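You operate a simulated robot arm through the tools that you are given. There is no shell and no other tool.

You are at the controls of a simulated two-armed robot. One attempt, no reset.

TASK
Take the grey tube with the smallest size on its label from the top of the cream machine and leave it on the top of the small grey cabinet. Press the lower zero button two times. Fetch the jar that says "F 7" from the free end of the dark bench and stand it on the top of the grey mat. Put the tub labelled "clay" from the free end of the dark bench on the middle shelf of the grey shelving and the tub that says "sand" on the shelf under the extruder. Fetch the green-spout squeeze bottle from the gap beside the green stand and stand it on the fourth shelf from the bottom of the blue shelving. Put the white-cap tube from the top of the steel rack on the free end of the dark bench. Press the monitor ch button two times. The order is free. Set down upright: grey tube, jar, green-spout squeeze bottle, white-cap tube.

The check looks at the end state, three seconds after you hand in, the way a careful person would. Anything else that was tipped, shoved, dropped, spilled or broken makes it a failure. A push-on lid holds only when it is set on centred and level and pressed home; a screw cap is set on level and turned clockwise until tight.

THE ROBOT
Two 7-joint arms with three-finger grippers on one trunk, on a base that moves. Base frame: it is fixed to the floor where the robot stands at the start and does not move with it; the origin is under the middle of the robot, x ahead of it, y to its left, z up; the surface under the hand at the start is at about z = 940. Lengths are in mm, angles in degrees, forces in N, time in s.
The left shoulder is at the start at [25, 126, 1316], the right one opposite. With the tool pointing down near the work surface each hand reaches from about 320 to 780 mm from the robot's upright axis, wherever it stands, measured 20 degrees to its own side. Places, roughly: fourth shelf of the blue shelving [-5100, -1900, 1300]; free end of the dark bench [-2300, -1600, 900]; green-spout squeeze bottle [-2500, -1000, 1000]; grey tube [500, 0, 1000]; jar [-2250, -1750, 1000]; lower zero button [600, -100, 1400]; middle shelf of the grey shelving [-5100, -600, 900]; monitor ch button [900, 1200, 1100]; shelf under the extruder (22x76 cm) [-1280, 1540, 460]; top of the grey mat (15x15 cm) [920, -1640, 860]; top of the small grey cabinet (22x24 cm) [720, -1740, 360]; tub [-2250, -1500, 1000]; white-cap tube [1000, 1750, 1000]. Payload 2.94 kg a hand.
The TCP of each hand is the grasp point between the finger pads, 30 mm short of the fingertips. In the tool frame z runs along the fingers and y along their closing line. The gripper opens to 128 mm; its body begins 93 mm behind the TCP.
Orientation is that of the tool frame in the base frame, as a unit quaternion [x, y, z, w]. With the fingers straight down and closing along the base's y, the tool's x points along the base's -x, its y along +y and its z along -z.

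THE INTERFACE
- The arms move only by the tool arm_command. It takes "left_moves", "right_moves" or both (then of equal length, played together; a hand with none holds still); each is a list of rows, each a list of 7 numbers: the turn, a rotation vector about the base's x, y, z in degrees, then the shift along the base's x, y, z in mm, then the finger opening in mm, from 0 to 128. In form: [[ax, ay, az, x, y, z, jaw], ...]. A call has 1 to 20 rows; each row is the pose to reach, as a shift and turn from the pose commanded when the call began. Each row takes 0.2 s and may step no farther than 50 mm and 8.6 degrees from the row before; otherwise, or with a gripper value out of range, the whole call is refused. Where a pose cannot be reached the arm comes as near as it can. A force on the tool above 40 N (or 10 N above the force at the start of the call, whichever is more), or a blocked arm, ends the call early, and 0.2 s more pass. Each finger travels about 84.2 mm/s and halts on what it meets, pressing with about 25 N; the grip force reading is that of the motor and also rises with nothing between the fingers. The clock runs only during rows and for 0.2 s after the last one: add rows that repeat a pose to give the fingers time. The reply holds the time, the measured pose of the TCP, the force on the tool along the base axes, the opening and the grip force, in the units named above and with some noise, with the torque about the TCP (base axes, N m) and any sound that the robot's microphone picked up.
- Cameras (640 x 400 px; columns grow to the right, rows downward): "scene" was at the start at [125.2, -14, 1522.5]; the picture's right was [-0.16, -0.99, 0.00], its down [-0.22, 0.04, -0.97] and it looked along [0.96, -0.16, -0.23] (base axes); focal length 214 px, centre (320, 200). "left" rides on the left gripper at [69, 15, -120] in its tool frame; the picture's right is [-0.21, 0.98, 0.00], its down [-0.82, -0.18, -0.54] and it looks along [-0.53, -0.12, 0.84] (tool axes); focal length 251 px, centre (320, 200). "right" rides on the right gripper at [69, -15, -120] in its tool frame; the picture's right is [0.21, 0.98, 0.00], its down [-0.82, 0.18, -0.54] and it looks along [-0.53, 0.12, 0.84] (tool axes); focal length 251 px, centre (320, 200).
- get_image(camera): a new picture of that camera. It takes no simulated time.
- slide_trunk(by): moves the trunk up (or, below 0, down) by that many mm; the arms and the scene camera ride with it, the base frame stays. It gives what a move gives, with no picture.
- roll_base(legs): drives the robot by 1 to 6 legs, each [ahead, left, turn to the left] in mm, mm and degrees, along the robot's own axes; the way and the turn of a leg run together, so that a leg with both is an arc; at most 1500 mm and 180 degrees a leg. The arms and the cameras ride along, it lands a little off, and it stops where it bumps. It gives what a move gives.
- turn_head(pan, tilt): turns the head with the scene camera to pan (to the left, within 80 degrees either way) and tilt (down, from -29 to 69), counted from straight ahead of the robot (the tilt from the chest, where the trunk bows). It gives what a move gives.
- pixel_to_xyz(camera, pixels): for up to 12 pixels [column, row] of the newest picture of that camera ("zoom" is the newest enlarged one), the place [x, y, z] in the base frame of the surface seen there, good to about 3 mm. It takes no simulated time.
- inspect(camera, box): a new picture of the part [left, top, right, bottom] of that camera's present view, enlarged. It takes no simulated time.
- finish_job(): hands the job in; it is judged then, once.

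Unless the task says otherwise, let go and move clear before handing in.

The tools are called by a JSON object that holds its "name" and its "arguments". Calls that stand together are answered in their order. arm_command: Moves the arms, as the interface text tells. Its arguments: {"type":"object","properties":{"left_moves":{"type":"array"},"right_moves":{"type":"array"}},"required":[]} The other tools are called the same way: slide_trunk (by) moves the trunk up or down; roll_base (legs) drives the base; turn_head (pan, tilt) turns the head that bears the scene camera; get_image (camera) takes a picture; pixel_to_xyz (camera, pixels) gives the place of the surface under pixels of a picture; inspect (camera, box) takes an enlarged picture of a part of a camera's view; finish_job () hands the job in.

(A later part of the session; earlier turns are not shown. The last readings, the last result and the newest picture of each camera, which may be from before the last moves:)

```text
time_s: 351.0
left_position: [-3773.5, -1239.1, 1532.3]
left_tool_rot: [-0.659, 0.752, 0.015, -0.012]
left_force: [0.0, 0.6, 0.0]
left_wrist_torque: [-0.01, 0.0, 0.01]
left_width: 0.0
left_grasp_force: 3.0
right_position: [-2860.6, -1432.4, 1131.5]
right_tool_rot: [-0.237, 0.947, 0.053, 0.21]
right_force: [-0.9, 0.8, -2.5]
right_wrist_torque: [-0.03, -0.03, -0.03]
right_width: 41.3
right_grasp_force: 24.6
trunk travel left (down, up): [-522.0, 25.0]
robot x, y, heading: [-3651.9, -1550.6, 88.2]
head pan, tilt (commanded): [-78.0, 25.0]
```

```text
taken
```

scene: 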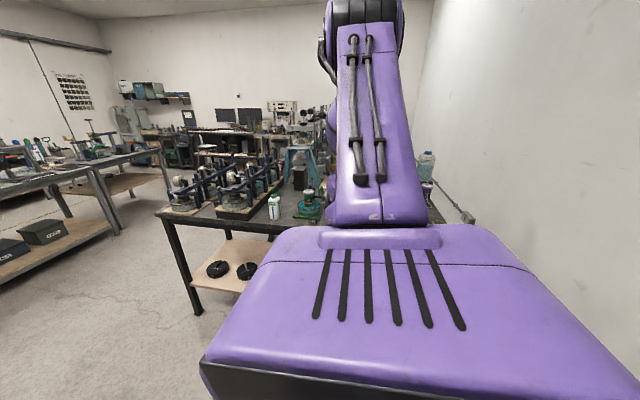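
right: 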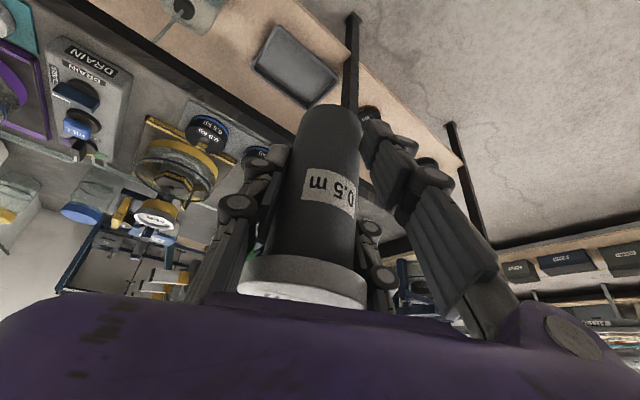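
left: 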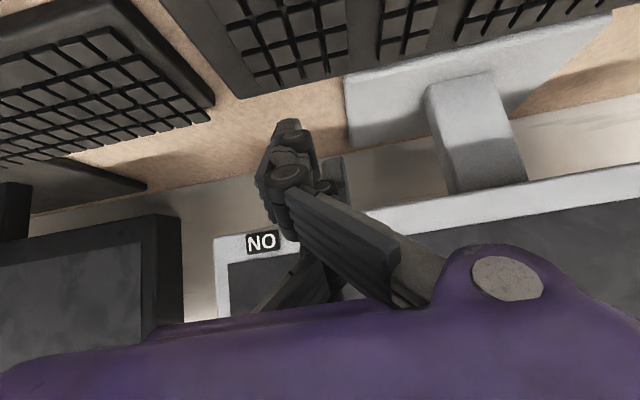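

My own arm blocks the view. I'll turn 55° right so the camera can see the bench's free end.

{"name": "roll_base", "arguments": {"legs": [[0, 0, -55]]}}

{"name": "turn_head", "arguments": {"pan": -28, "tilt": 20}}

{"name": "get_image", "arguments": {"camera": "scene"}}

{"name": "inspect", "arguments": {"camera": "scene", "box": [220, 140, 460, 300]}}

```text
time_s: 353.9
left_position: [-3467.0, -1268.4, 1531.8]
left_tool_rot: [-0.24, 0.971, 0.02, -0.005]
left_force: [0.2, -0.8, -0.1]
left_wrist_torque: [0.01, -0.01, -0.03]
left_width: 0.0
left_grasp_force: 3.1
right_position: [-3096.6, -2123.9, 1131.4]
right_tool_rot: [0.223, 0.951, -0.048, 0.211]
right_force: [-0.2, -0.9, -2.8]
right_wrist_torque: [-0.01, 0.02, 0.03]
right_width: 41.9
right_grasp_force: 24.9
trunk travel left (down, up): [-522.0, 25.0]
robot x, y, heading: [-3647.7, -1550.0, 33.9]
head pan, tilt (commanded): [-78.0, 25.0]
```

```text
time_s: 355.0
left_position: [-3467.1, -1269.3, 1532.3]
left_tool_rot: [-0.24, 0.97, 0.02, -0.005]
left_force: [1.0, 0.6, 0.8]
left_wrist_torque: [-0.02, -0.02, 0.02]
left_width: 0.0
left_grasp_force: 2.7
right_position: [-3095.1, -2125.4, 1131.3]
right_tool_rot: [0.223, 0.951, -0.049, 0.211]
right_force: [-1.0, -0.9, -2.7]
right_wrist_torque: [0.02, 0.0, 0.03]
right_width: 41.6
right_grasp_force: 24.6
trunk travel left (down, up): [-522.0, 25.0]
robot x, y, heading: [-3646.0, -1550.1, 33.6]
head pan, tilt (commanded): [-28.0, 20.0]
```

```text
taken
```

scene: 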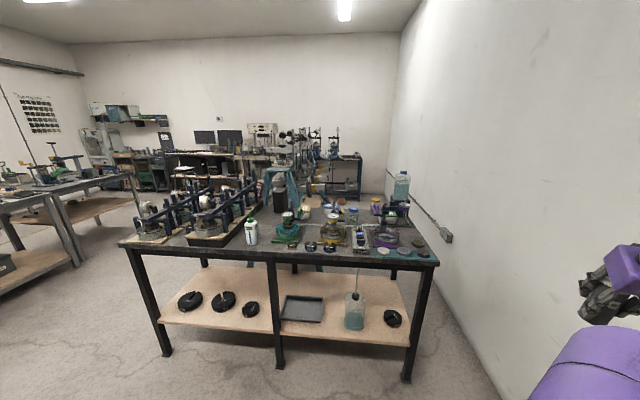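

```text
2.50 times, centred on (340, 220) of scene
```

zoom: 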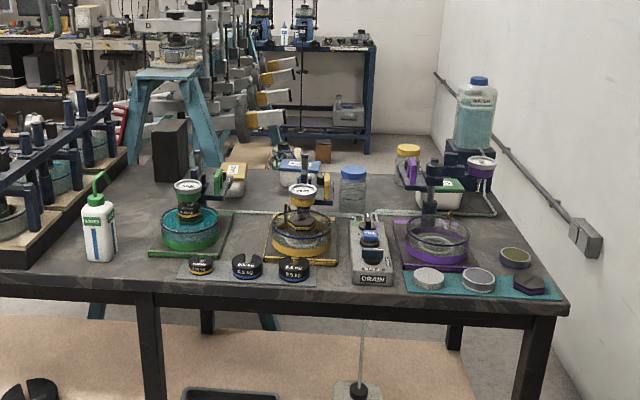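

{"name": "inspect", "arguments": {"camera": "scene", "box": [280, 185, 360, 245]}}

{"name": "inspect", "arguments": {"camera": "scene", "box": [340, 185, 430, 245]}}

```text
6.67 times, centred on (320, 215) of scene
```

zoom: 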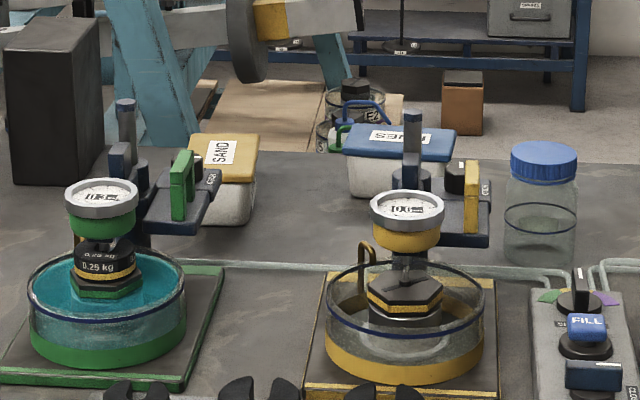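

```text
6.67 times, centred on (385, 215) of scene
```

zoom: 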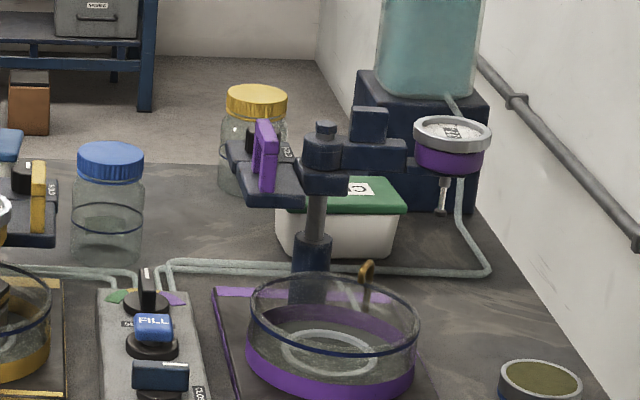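

{"name": "pixel_to_xyz", "arguments": {"camera": "zoom", "pixels": [[110, 155], [110, 230], [257, 95], [240, 160], [370, 195], [330, 240], [395, 200], [480, 270], [330, 330], [300, 290], [550, 230], [20, 300]]}}

{"name": "inspect", "arguments": {"camera": "scene", "box": [280, 185, 360, 245]}}

{"name": "pixel_to_xyz", "arguments": {"camera": "zoom", "pixels": [[220, 155], [225, 210], [400, 135], [370, 180], [540, 160], [540, 240], [100, 210], [405, 220], [180, 180], [465, 200], [50, 100], [300, 230]]}}

```text
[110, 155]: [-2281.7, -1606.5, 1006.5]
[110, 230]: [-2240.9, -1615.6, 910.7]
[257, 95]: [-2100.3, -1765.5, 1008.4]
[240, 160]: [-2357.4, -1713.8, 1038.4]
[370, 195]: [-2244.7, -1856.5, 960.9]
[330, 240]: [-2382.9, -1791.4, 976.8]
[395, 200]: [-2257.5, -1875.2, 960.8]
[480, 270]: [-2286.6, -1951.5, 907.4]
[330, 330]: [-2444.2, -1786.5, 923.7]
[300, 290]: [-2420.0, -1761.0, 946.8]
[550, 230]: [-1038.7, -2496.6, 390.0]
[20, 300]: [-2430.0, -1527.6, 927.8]
```

```text
6.67 times, centred on (320, 215) of scene
```

zoom: 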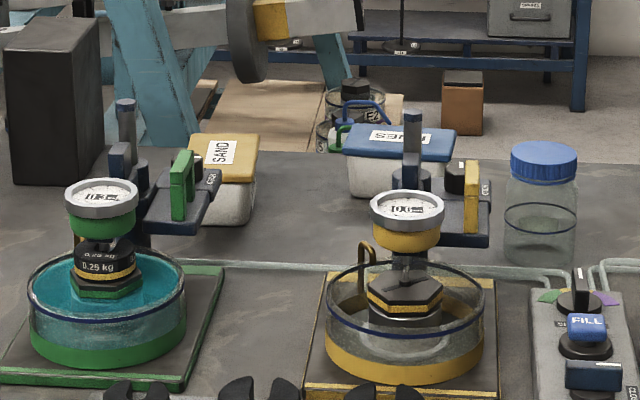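

```text
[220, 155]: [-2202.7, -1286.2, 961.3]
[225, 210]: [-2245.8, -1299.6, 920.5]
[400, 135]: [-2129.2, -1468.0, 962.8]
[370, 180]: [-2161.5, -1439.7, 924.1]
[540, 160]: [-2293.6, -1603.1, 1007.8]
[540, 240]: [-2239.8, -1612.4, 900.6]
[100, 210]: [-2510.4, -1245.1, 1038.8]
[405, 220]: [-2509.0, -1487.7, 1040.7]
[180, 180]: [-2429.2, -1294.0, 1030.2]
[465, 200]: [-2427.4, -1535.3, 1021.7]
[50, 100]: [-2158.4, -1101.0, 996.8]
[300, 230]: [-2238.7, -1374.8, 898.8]
```

Found them: SAND tub (yellow lid) ≈[-2203,-1286], blue-lid tub ≈[-2129,-1468], green-lid tub ≈[-2250,-1860], jars with blue lid ≈[-2282,-1606] and yellow lid ≈[-2100,-1765]. A free spot for the white-cap tube is ≈[-2200,-1385]. Turn back to heading 90 and slide right.

{"name": "roll_base", "arguments": {"legs": [[0, 0, 56.3]]}}

{"name": "roll_base", "arguments": {"legs": [[0, -500, 0]]}}

{"name": "get_image", "arguments": {"camera": "right"}}

```text
time_s: 357.9
left_position: [-3783.8, -1244.7, 1532.8]
left_tool_rot: [-0.67, 0.742, 0.016, -0.014]
left_force: [0.8, 0.3, 0.6]
left_wrist_torque: [-0.04, -0.03, 0.03]
left_width: 0.0
left_grasp_force: 3.3
right_position: [-2865.2, -1409.4, 1131.7]
right_tool_rot: [-0.252, 0.944, 0.056, 0.208]
right_force: [-0.1, 0.2, -1.7]
right_wrist_torque: [0.02, 0.05, -0.02]
right_width: 41.9
right_grasp_force: 25.0
trunk travel left (down, up): [-522.0, 25.0]
robot x, y, heading: [-3649.9, -1552.0, 90.2]
head pan, tilt (commanded): [-28.0, 20.0]
```

```text
time_s: 362.9
left_position: [-3276.4, -1243.0, 1531.5]
left_tool_rot: [-0.672, 0.741, 0.014, -0.014]
left_force: [0.3, 0.0, 0.4]
left_wrist_torque: [-0.01, -0.01, 0.0]
left_width: 0.1
left_grasp_force: 2.8
right_position: [-2358.2, -1404.7, 1131.3]
right_tool_rot: [-0.254, 0.943, 0.057, 0.209]
right_force: [1.1, 0.1, -2.0]
right_wrist_torque: [-0.03, 0.07, 0.0]
right_width: 41.8
right_grasp_force: 25.2
trunk travel left (down, up): [-522.0, 25.0]
robot x, y, heading: [-3144.4, -1551.1, 90.2]
head pan, tilt (commanded): [-28.0, 20.0]
```

```text
taken
```

right: 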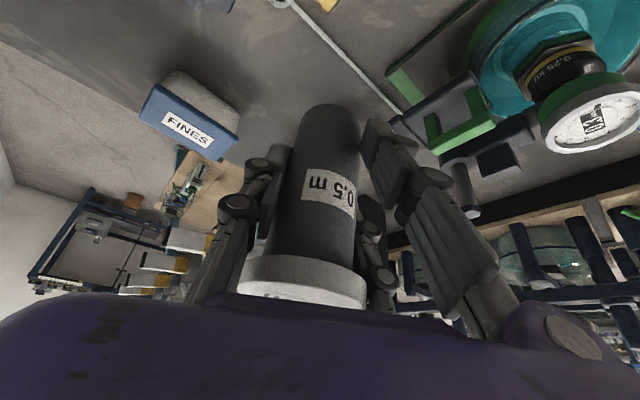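

{"name": "pixel_to_xyz", "arguments": {"camera": "right", "pixels": [[157, 88], [238, 128], [228, 158], [140, 120], [190, 75], [235, 105], [250, 60], [340, 50], [420, 80], [450, 190], [330, 20], [470, 20]]}}

{"name": "roll_base", "arguments": {"legs": [[0, -140, 0]]}}

{"name": "get_image", "arguments": {"camera": "right"}}

```text
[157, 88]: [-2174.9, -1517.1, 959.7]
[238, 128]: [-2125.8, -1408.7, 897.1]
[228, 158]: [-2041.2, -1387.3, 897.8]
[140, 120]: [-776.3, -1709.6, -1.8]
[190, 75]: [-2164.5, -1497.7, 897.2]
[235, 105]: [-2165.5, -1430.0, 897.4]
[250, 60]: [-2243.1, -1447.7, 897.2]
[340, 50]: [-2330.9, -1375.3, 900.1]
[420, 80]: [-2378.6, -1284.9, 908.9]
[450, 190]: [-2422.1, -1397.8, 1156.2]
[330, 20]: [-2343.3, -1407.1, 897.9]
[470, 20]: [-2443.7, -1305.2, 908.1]
```

```text
time_s: 364.8
left_position: [-3137.0, -1242.5, 1532.3]
left_tool_rot: [-0.672, 0.741, 0.015, -0.013]
left_force: [0.5, -0.8, -0.5]
left_wrist_torque: [0.0, 0.01, -0.01]
left_width: 0.1
left_grasp_force: 3.1
right_position: [-2217.7, -1403.2, 1132.3]
right_tool_rot: [-0.253, 0.943, 0.057, 0.209]
right_force: [-0.1, 0.3, -2.3]
right_wrist_torque: [-0.06, -0.01, 0.02]
right_width: 41.7
right_grasp_force: 25.2
trunk travel left (down, up): [-522.0, 25.0]
robot x, y, heading: [-3001.6, -1546.5, 90.1]
head pan, tilt (commanded): [-28.0, 20.0]
```

```text
taken
```

right: 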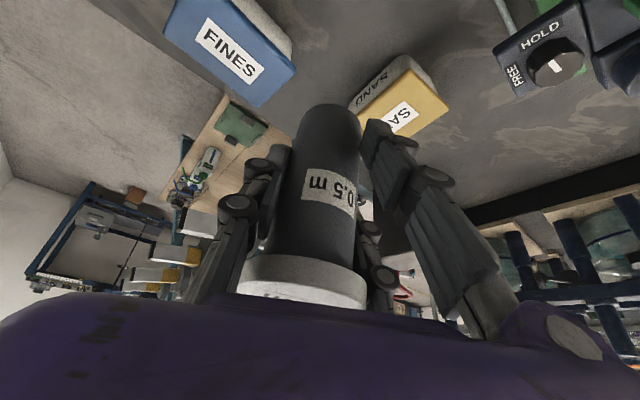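

{"name": "pixel_to_xyz", "arguments": {"camera": "right", "pixels": [[262, 100], [290, 70], [172, 30], [230, 55], [363, 112], [403, 72], [445, 103], [405, 130], [410, 60], [330, 70], [300, 90], [480, 60]]}}

{"name": "inspect", "arguments": {"camera": "right", "box": [150, 0, 470, 160]}}

```text
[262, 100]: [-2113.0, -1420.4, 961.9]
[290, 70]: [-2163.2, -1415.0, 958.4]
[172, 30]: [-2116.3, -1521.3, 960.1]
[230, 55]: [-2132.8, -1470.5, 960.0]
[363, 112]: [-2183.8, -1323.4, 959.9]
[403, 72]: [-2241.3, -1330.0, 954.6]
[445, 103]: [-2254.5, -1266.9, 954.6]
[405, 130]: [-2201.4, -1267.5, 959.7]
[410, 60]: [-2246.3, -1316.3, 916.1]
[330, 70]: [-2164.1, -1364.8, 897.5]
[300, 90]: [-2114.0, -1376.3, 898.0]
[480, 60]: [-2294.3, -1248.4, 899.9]
```

```text
2.00 times, centred on (310, 80) of right
```

zoom: 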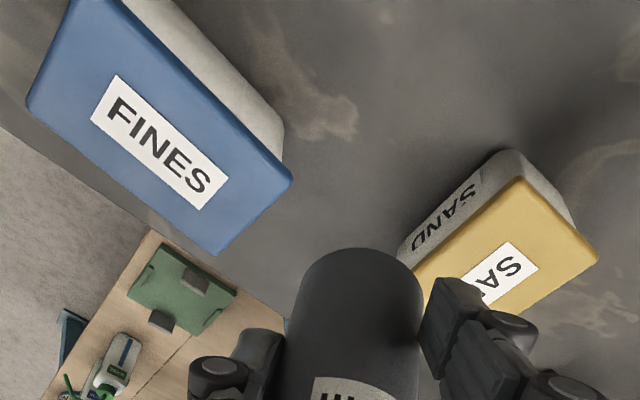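

The free spot between FINES and SAND is good: target [-2235,-1410]. Lower the tube toward the bench (top z≈898, so TCP ≈956 at contact).

{"name": "arm_command", "arguments": {"right_moves": [[0, 0, 0, -5, -2, -40, 0], [0, 0, 0, -10, -4, -80, 0], [0, 0, 0, -15, -6, -120, 0], [0, 0, 0, -17, -7, -150, 0], [0, 0, 0, -17, -7, -163, 0], [0, 0, 0, -17, -7, -163, 0]]}}

{"name": "get_image", "arguments": {"camera": "right"}}

```text
time_s: 366.2
left_position: [-3136.3, -1242.0, 1531.4]
left_tool_rot: [-0.672, 0.741, 0.015, -0.014]
left_force: [0.0, 0.0, 0.7]
left_wrist_torque: [-0.02, 0.01, 0.02]
left_width: 0.1
left_grasp_force: 3.0
right_position: [-2234.5, -1409.7, 967.8]
right_tool_rot: [-0.254, 0.943, 0.057, 0.208]
right_force: [0.3, -0.5, -2.2]
right_wrist_torque: [0.01, 0.06, 0.0]
right_width: 42.0
right_grasp_force: 25.9
trunk travel left (down, up): [-522.0, 25.0]
robot x, y, heading: [-3002.6, -1550.1, 90.2]
head pan, tilt (commanded): [-28.0, 20.0]
```

```text
taken
```

right: 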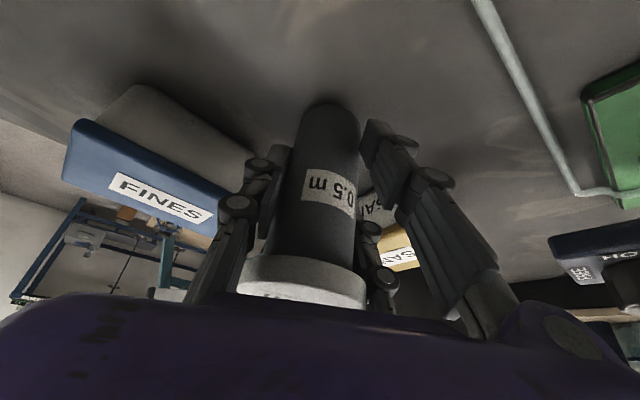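

About 12 mm to go. Lower gently until contact.

{"name": "arm_command", "arguments": {"right_moves": [[0, 0, 0, 0, 0, -5, 0], [0, 0, 0, 0, 0, -8, 0], [0, 0, 0, 0, 0, -10, 0]]}}

{"name": "arm_command", "arguments": {"right_moves": [[0, 0, 0, 0, 0, -2, 0], [0, 0, 0, 0, 0, -4, 0]]}}

```text
time_s: 367.0
left_position: [-3139.0, -1241.6, 1532.3]
left_tool_rot: [-0.672, 0.74, 0.015, -0.013]
left_force: [0.1, -0.8, -1.0]
left_wrist_torque: [0.0, 0.01, -0.03]
left_width: 0.1
left_grasp_force: 2.9
right_position: [-2232.9, -1408.9, 961.1]
right_tool_rot: [-0.254, 0.942, 0.059, 0.211]
right_force: [1.2, 3.5, 14.7]
right_wrist_torque: [-0.06, -0.06, 0.04]
right_width: 41.5
right_grasp_force: 24.9
trunk travel left (down, up): [-522.0, 25.0]
robot x, y, heading: [-3002.0, -1549.4, 90.3]
head pan, tilt (commanded): [-28.0, 20.0]
```

```text
time_s: 367.6
left_position: [-3138.5, -1241.2, 1531.6]
left_tool_rot: [-0.672, 0.74, 0.015, -0.012]
left_force: [-0.3, -1.0, 0.6]
left_wrist_torque: [-0.01, 0.02, 0.01]
left_width: 0.0
left_grasp_force: 2.6
right_position: [-2235.0, -1410.7, 956.4]
right_tool_rot: [-0.254, 0.942, 0.058, 0.211]
right_force: [3.5, 3.6, 22.2]
right_wrist_torque: [-0.15, -0.11, 0.1]
right_width: 40.9
right_grasp_force: 24.4
trunk travel left (down, up): [-522.0, 25.0]
robot x, y, heading: [-3005.3, -1550.4, 90.3]
head pan, tilt (commanded): [-28.0, 20.0]
```

In contact. Ease up 4 mm and open.

{"name": "arm_command", "arguments": {"right_moves": [[0, 0, 0, 0, 0, 4, 0], [0, 0, 0, 0, 0, 4, 44], [0, 0, 0, 0, 0, 4, 56], [0, 0, 0, 0, 0, 4, 72], [0, 0, 0, 0, 0, 4, 80], [0, 0, 0, 0, 0, 4, 80]]}}

{"name": "get_image", "arguments": {"camera": "right"}}

```text
time_s: 369.0
left_position: [-3136.7, -1242.0, 1531.6]
left_tool_rot: [-0.672, 0.74, 0.015, -0.014]
left_force: [-0.6, -0.2, -0.9]
left_wrist_torque: [-0.01, 0.0, -0.01]
left_width: 0.0
left_grasp_force: 3.3
right_position: [-2233.6, -1410.3, 958.9]
right_tool_rot: [-0.254, 0.942, 0.058, 0.21]
right_force: [0.4, 0.3, 0.4]
right_wrist_torque: [-0.01, 0.02, -0.01]
right_width: 79.9
right_grasp_force: 0.0
trunk travel left (down, up): [-522.0, 25.0]
robot x, y, heading: [-2998.9, -1545.9, 90.3]
head pan, tilt (commanded): [-28.0, 20.0]
```

```text
taken
```

right: 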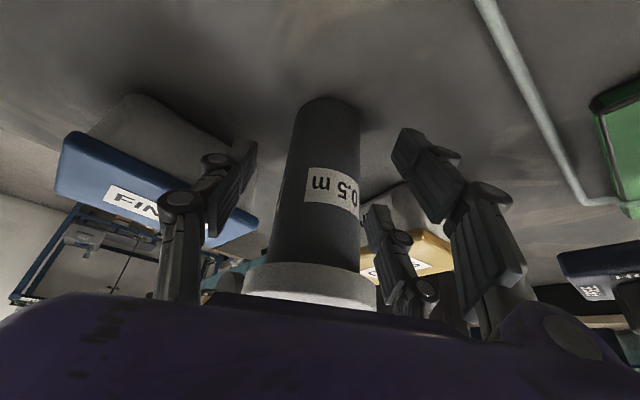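

The tube stands on the bench. Retreat along the tool axis.

{"name": "arm_command", "arguments": {"right_moves": [[0, 0, 0, -8, -5, 20, 80], [0, 0, 0, -20, -12, 50, 80], [0, 0, 0, -34, -20, 85, 80], [0, 0, 0, -48, -28, 120, 80], [0, 0, 0, -60, -35, 150, 80], [0, 0, 0, -66, -38, 165, 80]]}}

{"name": "get_image", "arguments": {"camera": "right"}}

```text
time_s: 370.4
left_position: [-3134.8, -1241.7, 1530.9]
left_tool_rot: [-0.671, 0.741, 0.015, -0.012]
left_force: [0.1, -0.9, -0.5]
left_wrist_torque: [0.03, 0.03, 0.05]
left_width: 0.2
left_grasp_force: 3.4
right_position: [-2293.5, -1444.4, 1108.9]
right_tool_rot: [-0.253, 0.943, 0.058, 0.209]
right_force: [0.2, 0.2, 0.9]
right_wrist_torque: [0.01, 0.04, 0.0]
right_width: 80.1
right_grasp_force: 0.0
right hand out of reach, approached as far as the arm can: row 6
trunk travel left (down, up): [-522.0, 25.0]
robot x, y, heading: [-3005.4, -1550.8, 90.4]
head pan, tilt (commanded): [-28.0, 20.0]
```

```text
taken
```

right: 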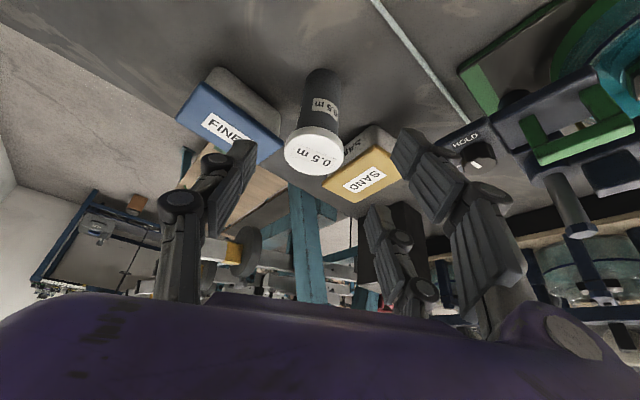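

The tube stands upright. Next I'll fetch the clay tub with the right hand: slide left away from the bench, then back toward the far end and look.

{"name": "roll_base", "arguments": {"legs": [[0, 400, 0], [-430, 0, 0]]}}

{"name": "get_image", "arguments": {"camera": "right"}}

{"name": "turn_head", "arguments": {"pan": -60, "tilt": 20}}

{"name": "get_image", "arguments": {"camera": "scene"}}

```text
time_s: 376.2
left_position: [-3526.1, -1594.2, 1535.6]
left_tool_rot: [-0.665, 0.746, 0.019, -0.009]
left_force: [-0.8, -1.5, 0.2]
left_wrist_torque: [0.15, 0.0, -0.04]
left_width: 0.0
left_grasp_force: 2.9
right_position: [-2687.4, -1807.0, 1107.9]
right_tool_rot: [-0.246, 0.944, 0.059, 0.21]
right_force: [-0.8, -1.3, 1.7]
right_wrist_torque: [0.09, 0.06, 0.03]
right_width: 80.2
right_grasp_force: 0.1
trunk travel left (down, up): [-522.0, 25.0]
robot x, y, heading: [-3392.9, -1896.5, 89.5]
head pan, tilt (commanded): [-28.0, 20.0]
stopped in leg 2: the robot was blocked; the commanded pose is now the measured one
```

```text
taken
```

right: 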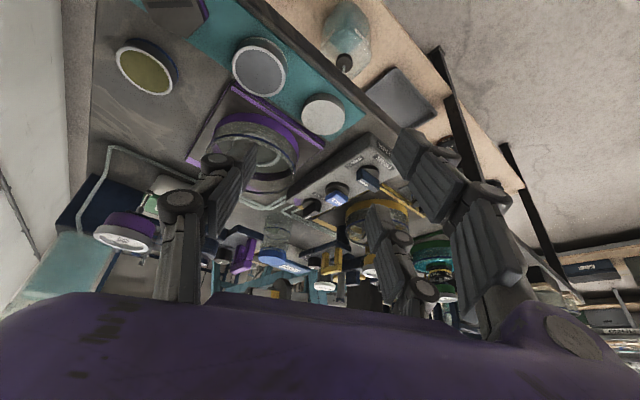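

```text
time_s: 377.2
left_position: [-3527.0, -1585.2, 1534.2]
left_tool_rot: [-0.666, 0.746, 0.015, -0.013]
left_force: [-0.1, 0.8, 0.2]
left_wrist_torque: [-0.02, 0.01, 0.0]
left_width: 0.0
left_grasp_force: 3.3
right_position: [-2686.4, -1799.8, 1108.1]
right_tool_rot: [-0.248, 0.944, 0.056, 0.21]
right_force: [0.0, 0.3, 0.6]
right_wrist_torque: [0.02, 0.03, 0.04]
right_width: 79.7
right_grasp_force: 0.0
trunk travel left (down, up): [-522.0, 25.0]
robot x, y, heading: [-3396.4, -1891.7, 89.6]
head pan, tilt (commanded): [-60.0, 20.0]
```

```text
taken
```

scene: 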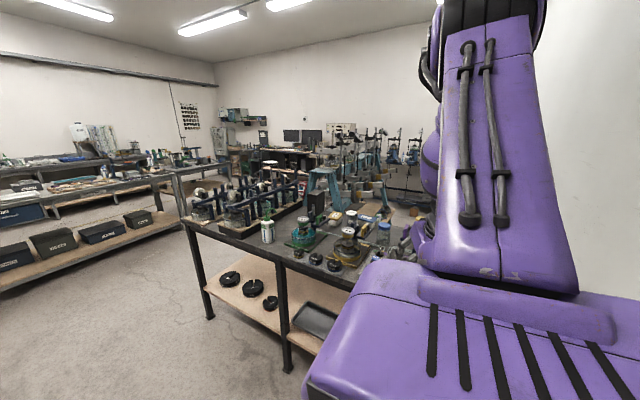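

Something behind (the crates) stopped me at y≈−1892. I'll instead use heading 60° from y≈−1590. First measure the purple gauge and carboy heights from the right camera.

{"name": "pixel_to_xyz", "arguments": {"camera": "right", "pixels": [[122, 235], [128, 220], [85, 255], [245, 250], [238, 255], [330, 280], [285, 260], [265, 235], [150, 175], [160, 195], [255, 165], [410, 150]]}}

{"name": "roll_base", "arguments": {"legs": [[300, 0, 0], [0, 0, -30]]}}

{"name": "get_image", "arguments": {"camera": "right"}}

{"name": "turn_head", "arguments": {"pan": -50, "tilt": 20}}

{"name": "get_image", "arguments": {"camera": "scene"}}

```text
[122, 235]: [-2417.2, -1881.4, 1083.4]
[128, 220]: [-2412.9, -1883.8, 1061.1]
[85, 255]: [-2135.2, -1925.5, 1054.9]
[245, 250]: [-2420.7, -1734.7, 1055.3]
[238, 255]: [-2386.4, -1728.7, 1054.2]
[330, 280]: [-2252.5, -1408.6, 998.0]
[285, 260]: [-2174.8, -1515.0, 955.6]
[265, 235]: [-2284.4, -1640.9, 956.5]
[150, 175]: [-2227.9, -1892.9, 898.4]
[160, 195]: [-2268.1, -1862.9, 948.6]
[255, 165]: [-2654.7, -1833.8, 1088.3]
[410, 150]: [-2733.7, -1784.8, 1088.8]
```

```text
time_s: 380.7
left_position: [-3347.4, -1260.7, 1531.4]
left_tool_rot: [-0.446, 0.895, 0.018, -0.008]
left_force: [0.4, 0.5, 0.1]
left_wrist_torque: [-0.01, 0.02, 0.0]
left_width: 0.1
left_grasp_force: 2.8
right_position: [-2733.5, -1869.2, 1107.1]
right_tool_rot: [0.01, 0.976, -0.002, 0.216]
right_force: [-0.4, 0.1, 0.2]
right_wrist_torque: [0.03, -0.01, 0.04]
right_width: 79.9
right_grasp_force: 0.0
trunk travel left (down, up): [-522.0, 25.0]
robot x, y, heading: [-3393.0, -1592.0, 59.0]
head pan, tilt (commanded): [-60.0, 20.0]
```

```text
taken
```

right: 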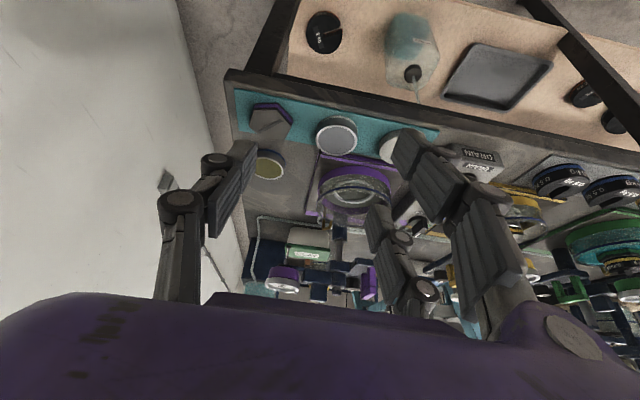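

```text
time_s: 381.5
left_position: [-3347.4, -1258.9, 1533.5]
left_tool_rot: [-0.446, 0.895, 0.018, -0.007]
left_force: [0.2, 0.2, -0.2]
left_wrist_torque: [0.0, -0.04, 0.02]
left_width: 0.0
left_grasp_force: 2.9
right_position: [-2733.7, -1870.4, 1107.9]
right_tool_rot: [0.01, 0.976, -0.001, 0.216]
right_force: [0.0, 0.1, -0.2]
right_wrist_torque: [0.01, 0.01, -0.03]
right_width: 79.8
right_grasp_force: 0.1
trunk travel left (down, up): [-522.0, 25.0]
robot x, y, heading: [-3391.1, -1591.6, 59.0]
head pan, tilt (commanded): [-50.0, 20.0]
```

```text
taken
```

scene: 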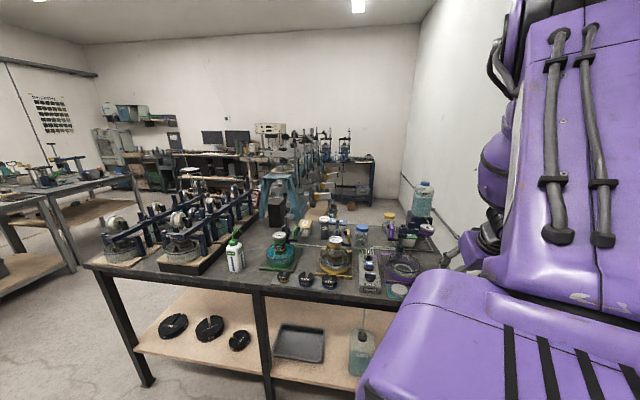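

{"name": "inspect", "arguments": {"camera": "right", "box": [230, 200, 410, 310]}}

{"name": "inspect", "arguments": {"camera": "scene", "box": [340, 200, 450, 280]}}

```text
3.56 times, centred on (320, 255) of right
```

zoom: 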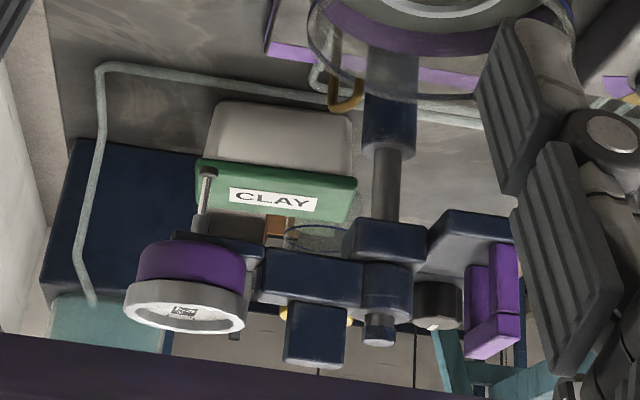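

```text
5.00 times, centred on (395, 240) of scene
```

zoom: 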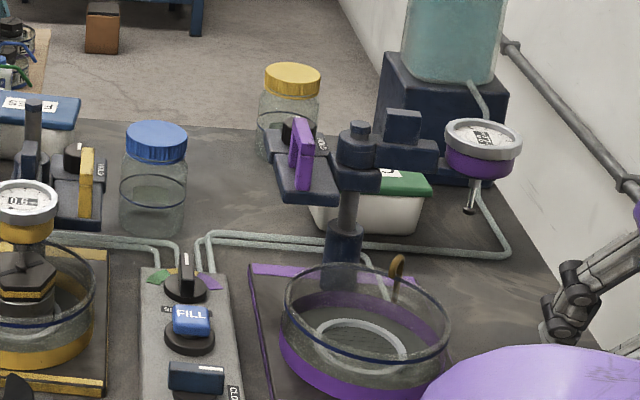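

CLAY is the green-lid tub, long side along y (~100 mm), with the purple cell's crossbar (to z≈1083) in front of it. I'll grip it from above across its short side. First make the tool nearly vertical and yaw it −90° here in free space.

{"name": "arm_command", "arguments": {"right_moves": [[0, 7, 0, 0, 0, 5, 100], [0, 14, 0, 0, 0, 10, 100], [0, 21, 0, 0, 0, 15, 100], [0, 21, 0, 0, 0, 15, 100]]}}

{"name": "arm_command", "arguments": {"right_moves": [[0, 0, -8, 0, 0, 0, 100], [0, 0, -16, 0, 0, 0, 100], [0, 0, -24, 0, 0, 0, 100], [0, 0, -32, 0, 0, 0, 100], [0, 0, -40, 0, 0, 0, 100], [0, 0, -48, 0, 0, 0, 100], [0, 0, -56, 0, 0, 0, 100], [0, 0, -64, 0, 0, 0, 100], [0, 0, -72, 0, 0, 0, 100], [0, 0, -80, 0, 0, 0, 100], [0, 0, -88, 0, 0, 0, 100]]}}

{"name": "slide_trunk", "arguments": {"by": 25}}

{"name": "get_image", "arguments": {"camera": "right"}}

```text
time_s: 382.5
left_position: [-3348.5, -1259.9, 1533.4]
left_tool_rot: [-0.446, 0.895, 0.018, -0.008]
left_force: [-0.1, 0.3, 0.2]
left_wrist_torque: [0.0, 0.01, -0.01]
left_width: 0.0
left_grasp_force: 3.2
right_position: [-2733.1, -1872.2, 1122.9]
right_tool_rot: [0.009, 0.999, -0.003, 0.035]
right_force: [0.1, -1.4, -0.2]
right_wrist_torque: [0.02, -0.05, 0.0]
right_width: 99.8
right_grasp_force: 0.1
trunk travel left (down, up): [-522.0, 25.0]
robot x, y, heading: [-3392.4, -1591.2, 59.0]
head pan, tilt (commanded): [-50.0, 20.0]
```

```text
time_s: 384.9
left_position: [-3347.3, -1260.4, 1531.5]
left_tool_rot: [-0.447, 0.894, 0.018, -0.008]
left_force: [-0.3, 0.3, 0.5]
left_wrist_torque: [-0.03, 0.04, 0.01]
left_width: 0.0
left_grasp_force: 3.4
right_position: [-2733.0, -1870.3, 1122.4]
right_tool_rot: [0.702, 0.711, -0.027, 0.023]
right_force: [-0.4, 0.2, 0.4]
right_wrist_torque: [0.0, 0.01, 0.02]
right_width: 100.1
right_grasp_force: 0.1
trunk travel left (down, up): [-522.0, 25.0]
robot x, y, heading: [-3391.5, -1588.4, 58.7]
head pan, tilt (commanded): [-50.0, 20.0]
```

```text
time_s: 385.6
left_position: [-3366.9, -1291.6, 1576.6]
left_tool_rot: [-0.447, 0.893, 0.039, 0.027]
left_force: [0.1, -0.2, 0.4]
left_wrist_torque: [-0.02, 0.02, -0.02]
left_width: 0.0
left_grasp_force: 2.9
right_position: [-2734.1, -1872.0, 1147.5]
right_tool_rot: [0.701, 0.712, -0.026, 0.023]
right_force: [-0.6, 0.5, -0.2]
right_wrist_torque: [0.02, 0.0, -0.03]
right_width: 99.8
right_grasp_force: 0.1
trunk travel left (down, up): [-547.0, 0.0]
robot x, y, heading: [-3390.5, -1593.2, 59.0]
head pan, tilt (commanded): [-50.0, 20.0]
```

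```text
taken
```

right: 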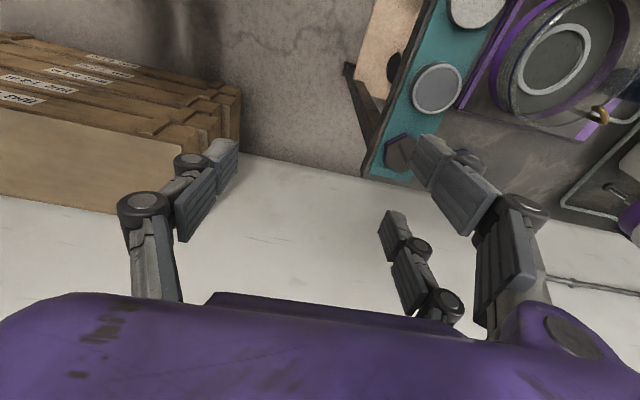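

The yaw works at z=1147. Check the highest points of the purple crossbar before passing over it.

{"name": "inspect", "arguments": {"camera": "scene", "box": [340, 200, 450, 280]}}

{"name": "pixel_to_xyz", "arguments": {"camera": "zoom", "pixels": [[483, 122], [483, 135], [405, 112], [360, 128], [300, 122], [470, 185], [400, 190], [340, 210], [415, 225], [385, 65], [440, 60], [290, 75]]}}

```text
5.00 times, centred on (395, 240) of scene
```

zoom: 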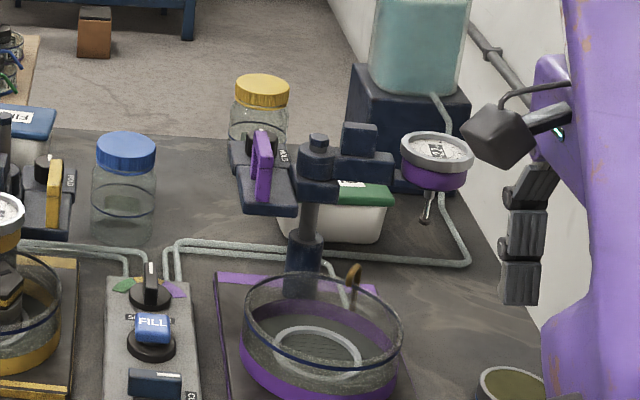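

```text
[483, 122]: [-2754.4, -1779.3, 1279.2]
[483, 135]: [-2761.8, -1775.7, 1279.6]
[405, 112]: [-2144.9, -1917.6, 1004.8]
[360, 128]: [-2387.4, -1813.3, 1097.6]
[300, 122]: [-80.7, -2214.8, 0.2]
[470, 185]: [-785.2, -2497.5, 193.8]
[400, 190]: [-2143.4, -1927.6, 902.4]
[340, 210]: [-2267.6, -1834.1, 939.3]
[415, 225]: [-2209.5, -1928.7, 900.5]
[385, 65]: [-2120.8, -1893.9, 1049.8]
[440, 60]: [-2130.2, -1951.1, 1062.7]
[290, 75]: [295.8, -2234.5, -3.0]
```

{"name": "pixel_to_xyz", "arguments": {"camera": "zoom", "pixels": [[437, 137], [437, 152], [410, 150], [468, 150], [360, 122], [318, 138], [345, 125], [375, 125], [360, 185], [388, 195], [290, 195], [383, 235]]}}

```text
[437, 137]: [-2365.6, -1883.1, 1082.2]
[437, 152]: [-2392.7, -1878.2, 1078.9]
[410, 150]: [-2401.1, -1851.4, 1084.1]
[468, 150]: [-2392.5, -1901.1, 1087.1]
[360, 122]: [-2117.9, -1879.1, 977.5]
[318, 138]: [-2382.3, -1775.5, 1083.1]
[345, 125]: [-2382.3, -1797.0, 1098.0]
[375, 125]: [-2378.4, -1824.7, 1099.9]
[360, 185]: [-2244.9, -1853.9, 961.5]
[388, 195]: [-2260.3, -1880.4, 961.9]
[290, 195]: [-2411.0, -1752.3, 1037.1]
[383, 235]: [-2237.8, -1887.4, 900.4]
```

Highest points are 1100 (block) and 1087 (gauge); the fingertips will be at 1117. Slide the base so the hand moves over the clay tub, in two steps.

{"name": "roll_base", "arguments": {"legs": [[190, -303, 0]]}}

{"name": "get_image", "arguments": {"camera": "right"}}

```text
time_s: 388.8
left_position: [-3008.1, -1284.5, 1578.1]
left_tool_rot: [-0.446, 0.894, 0.038, 0.027]
left_force: [0.3, 0.1, -0.2]
left_wrist_torque: [-0.01, 0.0, 0.01]
left_width: 0.0
left_grasp_force: 3.0
right_position: [-2373.2, -1865.4, 1148.6]
right_tool_rot: [0.701, 0.712, -0.026, 0.023]
right_force: [0.3, 0.2, 0.0]
right_wrist_torque: [-0.02, -0.04, -0.02]
right_width: 99.8
right_grasp_force: 0.1
trunk travel left (down, up): [-547.0, 0.0]
robot x, y, heading: [-3031.9, -1585.7, 59.2]
head pan, tilt (commanded): [-50.0, 20.0]
```

```text
taken
```

right: 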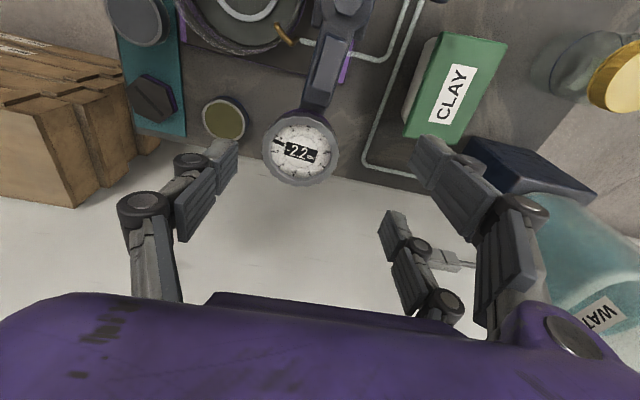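

{"name": "pixel_to_xyz", "arguments": {"camera": "right", "pixels": [[443, 38], [505, 45], [452, 143], [408, 130], [475, 145], [520, 145], [590, 198], [500, 160], [560, 215], [425, 80], [560, 90], [600, 90]]}}

{"name": "inspect", "arguments": {"camera": "right", "box": [370, 0, 640, 330]}}

```text
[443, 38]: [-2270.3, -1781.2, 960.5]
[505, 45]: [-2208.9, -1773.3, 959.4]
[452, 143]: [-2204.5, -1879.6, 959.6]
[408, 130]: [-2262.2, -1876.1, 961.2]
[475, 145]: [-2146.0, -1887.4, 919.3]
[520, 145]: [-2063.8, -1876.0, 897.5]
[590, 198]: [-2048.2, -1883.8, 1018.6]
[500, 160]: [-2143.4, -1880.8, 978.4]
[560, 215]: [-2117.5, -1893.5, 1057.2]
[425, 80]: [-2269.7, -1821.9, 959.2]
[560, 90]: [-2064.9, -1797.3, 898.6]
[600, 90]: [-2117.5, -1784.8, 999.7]
```

```text
1.21 times, centred on (505, 165) of right
```

zoom: 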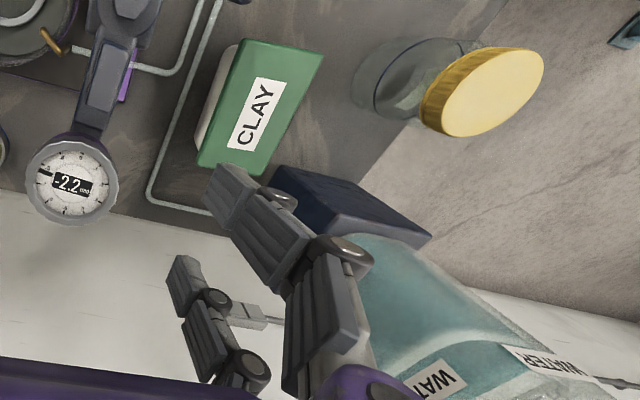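

CLAY lid spans x −2270…−2205, y −1778…−1878 (centre [-2237,-1828]); the stand is at x>−2146. Move the base 100 mm closer and centre the hand above the tub.

{"name": "roll_base", "arguments": {"legs": [[77, -70, 0]]}}

{"name": "get_image", "arguments": {"camera": "right"}}

```text
time_s: 390.1
left_position: [-2910.0, -1255.5, 1578.2]
left_tool_rot: [-0.446, 0.893, 0.039, 0.029]
left_force: [-0.9, 0.6, -0.1]
left_wrist_torque: [0.04, -0.02, -0.01]
left_width: 0.0
left_grasp_force: 2.9
right_position: [-2275.4, -1836.1, 1148.4]
right_tool_rot: [0.701, 0.712, -0.025, 0.023]
right_force: [0.1, 1.0, -0.2]
right_wrist_torque: [-0.01, -0.03, -0.01]
right_width: 99.9
right_grasp_force: 0.1
trunk travel left (down, up): [-547.0, 0.0]
robot x, y, heading: [-2930.1, -1556.0, 59.0]
head pan, tilt (commanded): [-50.0, 20.0]
```

```text
taken
```

right: 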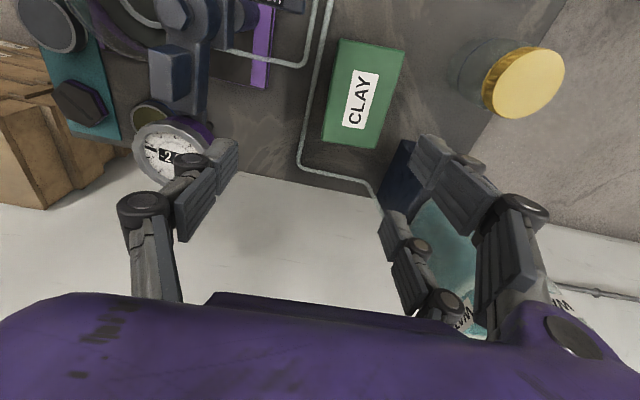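

Centre over the tub (+38,+9, yaw +4°) and descend to z≈936.

{"name": "arm_command", "arguments": {"right_moves": [[0, 0, 2, 19, 4, 0, 100], [0, 0, 4, 38, 9, 0, 100], [0, 0, 4, 38, 9, -45, 100], [0, 0, 4, 38, 9, -90, 100], [0, 0, 4, 38, 9, -130, 100], [0, 0, 4, 38, 9, -130, 100]]}}

{"name": "get_image", "arguments": {"camera": "right"}}

```text
time_s: 391.5
left_position: [-2908.5, -1253.6, 1576.2]
left_tool_rot: [-0.446, 0.894, 0.038, 0.028]
left_force: [-0.4, -0.3, -0.2]
left_wrist_torque: [0.01, -0.01, 0.02]
left_width: 0.0
left_grasp_force: 3.0
right_position: [-2234.3, -1827.6, 1017.9]
right_tool_rot: [0.676, 0.736, -0.025, 0.024]
right_force: [0.4, -0.4, -0.4]
right_wrist_torque: [0.04, -0.02, -0.02]
right_width: 99.9
right_grasp_force: 0.1
trunk travel left (down, up): [-547.0, 0.0]
robot x, y, heading: [-2934.2, -1559.0, 59.1]
head pan, tilt (commanded): [-50.0, 20.0]
```

```text
taken
```

right: 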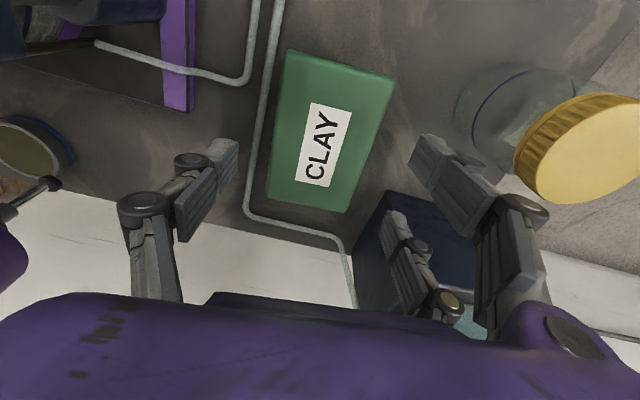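

{"name": "inspect", "arguments": {"camera": "right", "box": [200, 30, 460, 250]}}

{"name": "pixel_to_xyz", "arguments": {"camera": "right", "pixels": [[264, 130], [256, 180], [246, 205], [275, 25], [300, 225], [290, 55], [390, 80], [345, 208], [272, 190], [330, 215], [400, 130], [280, 120]]}}

```text
1.82 times, centred on (330, 140) of right
```

zoom: 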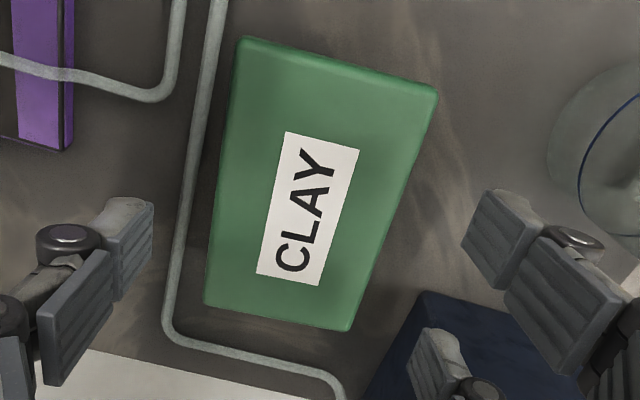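

```text
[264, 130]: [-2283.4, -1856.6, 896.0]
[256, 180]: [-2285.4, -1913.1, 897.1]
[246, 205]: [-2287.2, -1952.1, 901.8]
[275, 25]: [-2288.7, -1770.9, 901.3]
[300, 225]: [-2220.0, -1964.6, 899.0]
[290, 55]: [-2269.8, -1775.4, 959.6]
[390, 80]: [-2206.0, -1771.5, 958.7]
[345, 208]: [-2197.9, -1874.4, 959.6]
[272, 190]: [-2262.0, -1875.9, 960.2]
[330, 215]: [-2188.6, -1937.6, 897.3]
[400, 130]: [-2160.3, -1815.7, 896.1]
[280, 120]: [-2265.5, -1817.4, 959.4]
```

Centre is [-2234,-1824]; a hose (top ≈905) lies at x≈−2287, so I stop at TCP z=941 (tips at 911). Descend and close.

{"name": "arm_command", "arguments": {"right_moves": [[0, 0, 0, 0, 3, -30, 100], [0, 0, 0, 0, 4, -60, 100], [0, 0, 0, 0, 4, -77, 100], [0, 0, 0, 0, 4, -77, 100]]}}

{"name": "arm_command", "arguments": {"right_moves": [[0, 0, 0, 0, 0, 0, 30], [0, 0, 0, 0, 0, 0, 30], [0, 0, 0, 0, 0, 0, 30], [0, 0, 0, 0, 0, 0, 30]]}}

{"name": "get_image", "arguments": {"camera": "right"}}

```text
time_s: 392.5
left_position: [-2907.1, -1254.4, 1577.0]
left_tool_rot: [-0.447, 0.893, 0.039, 0.027]
left_force: [0.0, 0.7, -0.2]
left_wrist_torque: [-0.01, 0.01, 0.02]
left_width: 0.0
left_grasp_force: 3.6
right_position: [-2245.5, -1821.5, 952.8]
right_tool_rot: [0.676, 0.736, -0.026, 0.024]
right_force: [0.4, -0.3, -0.7]
right_wrist_torque: [0.01, -0.03, -0.01]
right_width: 99.8
right_grasp_force: 0.0
right hand out of reach, approached as far as the arm can: row 3, 4
trunk travel left (down, up): [-547.0, 0.0]
robot x, y, heading: [-2929.1, -1558.9, 59.2]
head pan, tilt (commanded): [-50.0, 20.0]
```

```text
time_s: 393.5
left_position: [-2908.2, -1254.4, 1577.0]
left_tool_rot: [-0.447, 0.893, 0.038, 0.028]
left_force: [0.7, 1.0, -0.6]
left_wrist_torque: [0.0, 0.0, -0.01]
left_width: 0.0
left_grasp_force: 2.8
right_position: [-2244.9, -1821.3, 953.6]
right_tool_rot: [0.676, 0.736, -0.025, 0.024]
right_force: [1.4, 0.2, 3.1]
right_wrist_torque: [0.27, -0.22, -0.05]
right_width: 72.7
right_grasp_force: 24.4
trunk travel left (down, up): [-547.0, 0.0]
robot x, y, heading: [-2933.5, -1557.3, 59.0]
head pan, tilt (commanded): [-50.0, 20.0]
```

```text
taken
```

right: 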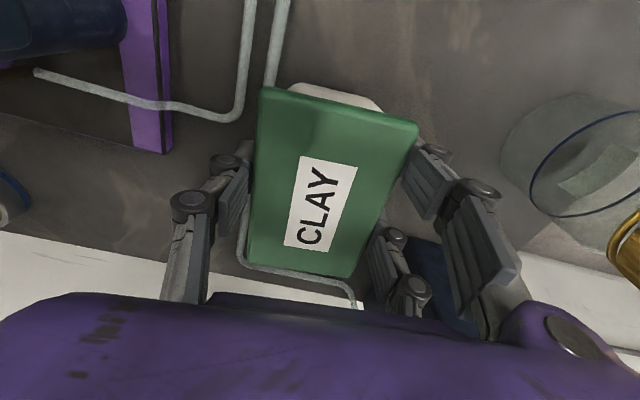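

The arm reached its limit 12 mm high, so the pads are on the lid. I'd rather hold the body: release, rise, bring the base 45 mm closer and redo it lower.

{"name": "arm_command", "arguments": {"right_moves": [[0, 0, 0, 0, 0, 0, 80], [0, 0, 0, 0, 0, 0, 104], [0, 0, 0, 0, 0, 20, 104], [0, 0, 0, 0, 0, 60, 104]]}}

{"name": "roll_base", "arguments": {"legs": [[20, -40, 0]]}}

{"name": "get_image", "arguments": {"camera": "right"}}

```text
time_s: 394.5
left_position: [-2909.2, -1254.1, 1577.6]
left_tool_rot: [-0.446, 0.894, 0.038, 0.028]
left_force: [-0.3, 1.2, 0.4]
left_wrist_torque: [-0.04, -0.05, 0.0]
left_width: 0.0
left_grasp_force: 3.5
right_position: [-2246.2, -1822.5, 1014.8]
right_tool_rot: [0.676, 0.736, -0.025, 0.023]
right_force: [0.3, 0.3, 1.0]
right_wrist_torque: [0.0, 0.0, 0.03]
right_width: 103.9
right_grasp_force: 0.0
trunk travel left (down, up): [-547.0, 0.0]
robot x, y, heading: [-2930.8, -1558.6, 59.1]
head pan, tilt (commanded): [-50.0, 20.0]
```

```text
time_s: 395.6
left_position: [-2866.3, -1257.3, 1576.5]
left_tool_rot: [-0.447, 0.893, 0.037, 0.029]
left_force: [-0.6, -0.7, 0.0]
left_wrist_torque: [-0.01, -0.02, -0.01]
left_width: 0.0
left_grasp_force: 2.9
right_position: [-2202.5, -1827.0, 1015.2]
right_tool_rot: [0.676, 0.736, -0.026, 0.024]
right_force: [-0.4, 0.8, 0.6]
right_wrist_torque: [0.0, -0.05, 0.0]
right_width: 103.9
right_grasp_force: 0.0
trunk travel left (down, up): [-547.0, 0.0]
robot x, y, heading: [-2891.5, -1558.8, 59.4]
head pan, tilt (commanded): [-50.0, 20.0]
```

```text
taken
```

right: 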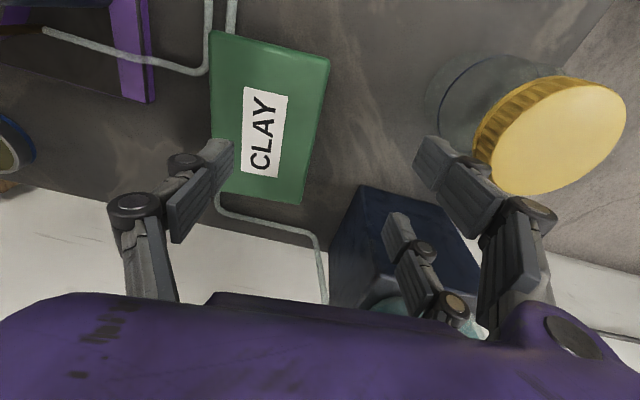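

{"name": "pixel_to_xyz", "arguments": {"camera": "right", "pixels": [[215, 37], [325, 60], [297, 198], [240, 185], [270, 110], [213, 100], [318, 100], [226, 8], [222, 200]]}}

```text
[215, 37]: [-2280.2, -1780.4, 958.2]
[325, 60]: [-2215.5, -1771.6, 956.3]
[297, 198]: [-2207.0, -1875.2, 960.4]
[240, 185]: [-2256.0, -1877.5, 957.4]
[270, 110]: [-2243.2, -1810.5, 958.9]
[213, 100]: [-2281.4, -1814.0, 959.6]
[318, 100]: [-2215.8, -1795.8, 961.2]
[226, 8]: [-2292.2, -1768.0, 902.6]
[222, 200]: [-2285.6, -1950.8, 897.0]
```

The tub shifted ~10 mm; its centre is now [-2244,-1826]. Re-centre, descend to z=938 and close on the body.

{"name": "arm_command", "arguments": {"right_moves": [[0, 0, 0, -22, 2, 0, 104], [0, 0, 0, -41, 3, 0, 104], [0, 0, 0, -41, 3, -40, 104], [0, 0, 0, -41, 3, -70, 104], [0, 0, 0, -41, 3, -77, 104], [0, 0, 0, -41, 3, -77, 104]]}}

{"name": "get_image", "arguments": {"camera": "right"}}

```text
time_s: 397.0
left_position: [-2863.3, -1257.2, 1576.6]
left_tool_rot: [-0.447, 0.893, 0.038, 0.028]
left_force: [0.5, 0.5, 0.0]
left_wrist_torque: [-0.05, 0.02, -0.02]
left_width: 0.1
left_grasp_force: 2.4
right_position: [-2240.9, -1823.8, 936.6]
right_tool_rot: [0.675, 0.737, -0.026, 0.024]
right_force: [0.0, -0.5, -0.7]
right_wrist_torque: [-0.03, 0.01, 0.01]
right_width: 103.9
right_grasp_force: 0.1
trunk travel left (down, up): [-547.0, 0.0]
robot x, y, heading: [-2890.7, -1562.0, 58.9]
head pan, tilt (commanded): [-50.0, 20.0]
```

```text
taken
```

right: 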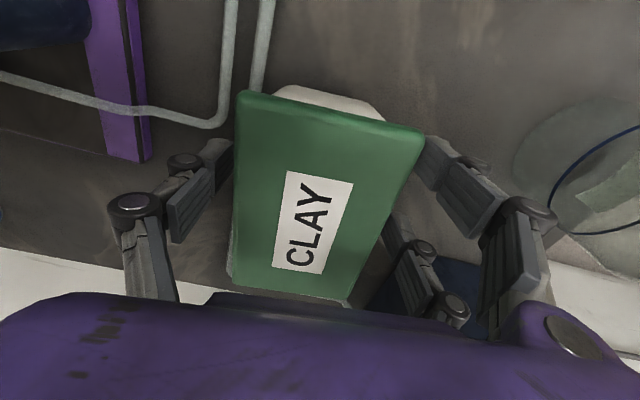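

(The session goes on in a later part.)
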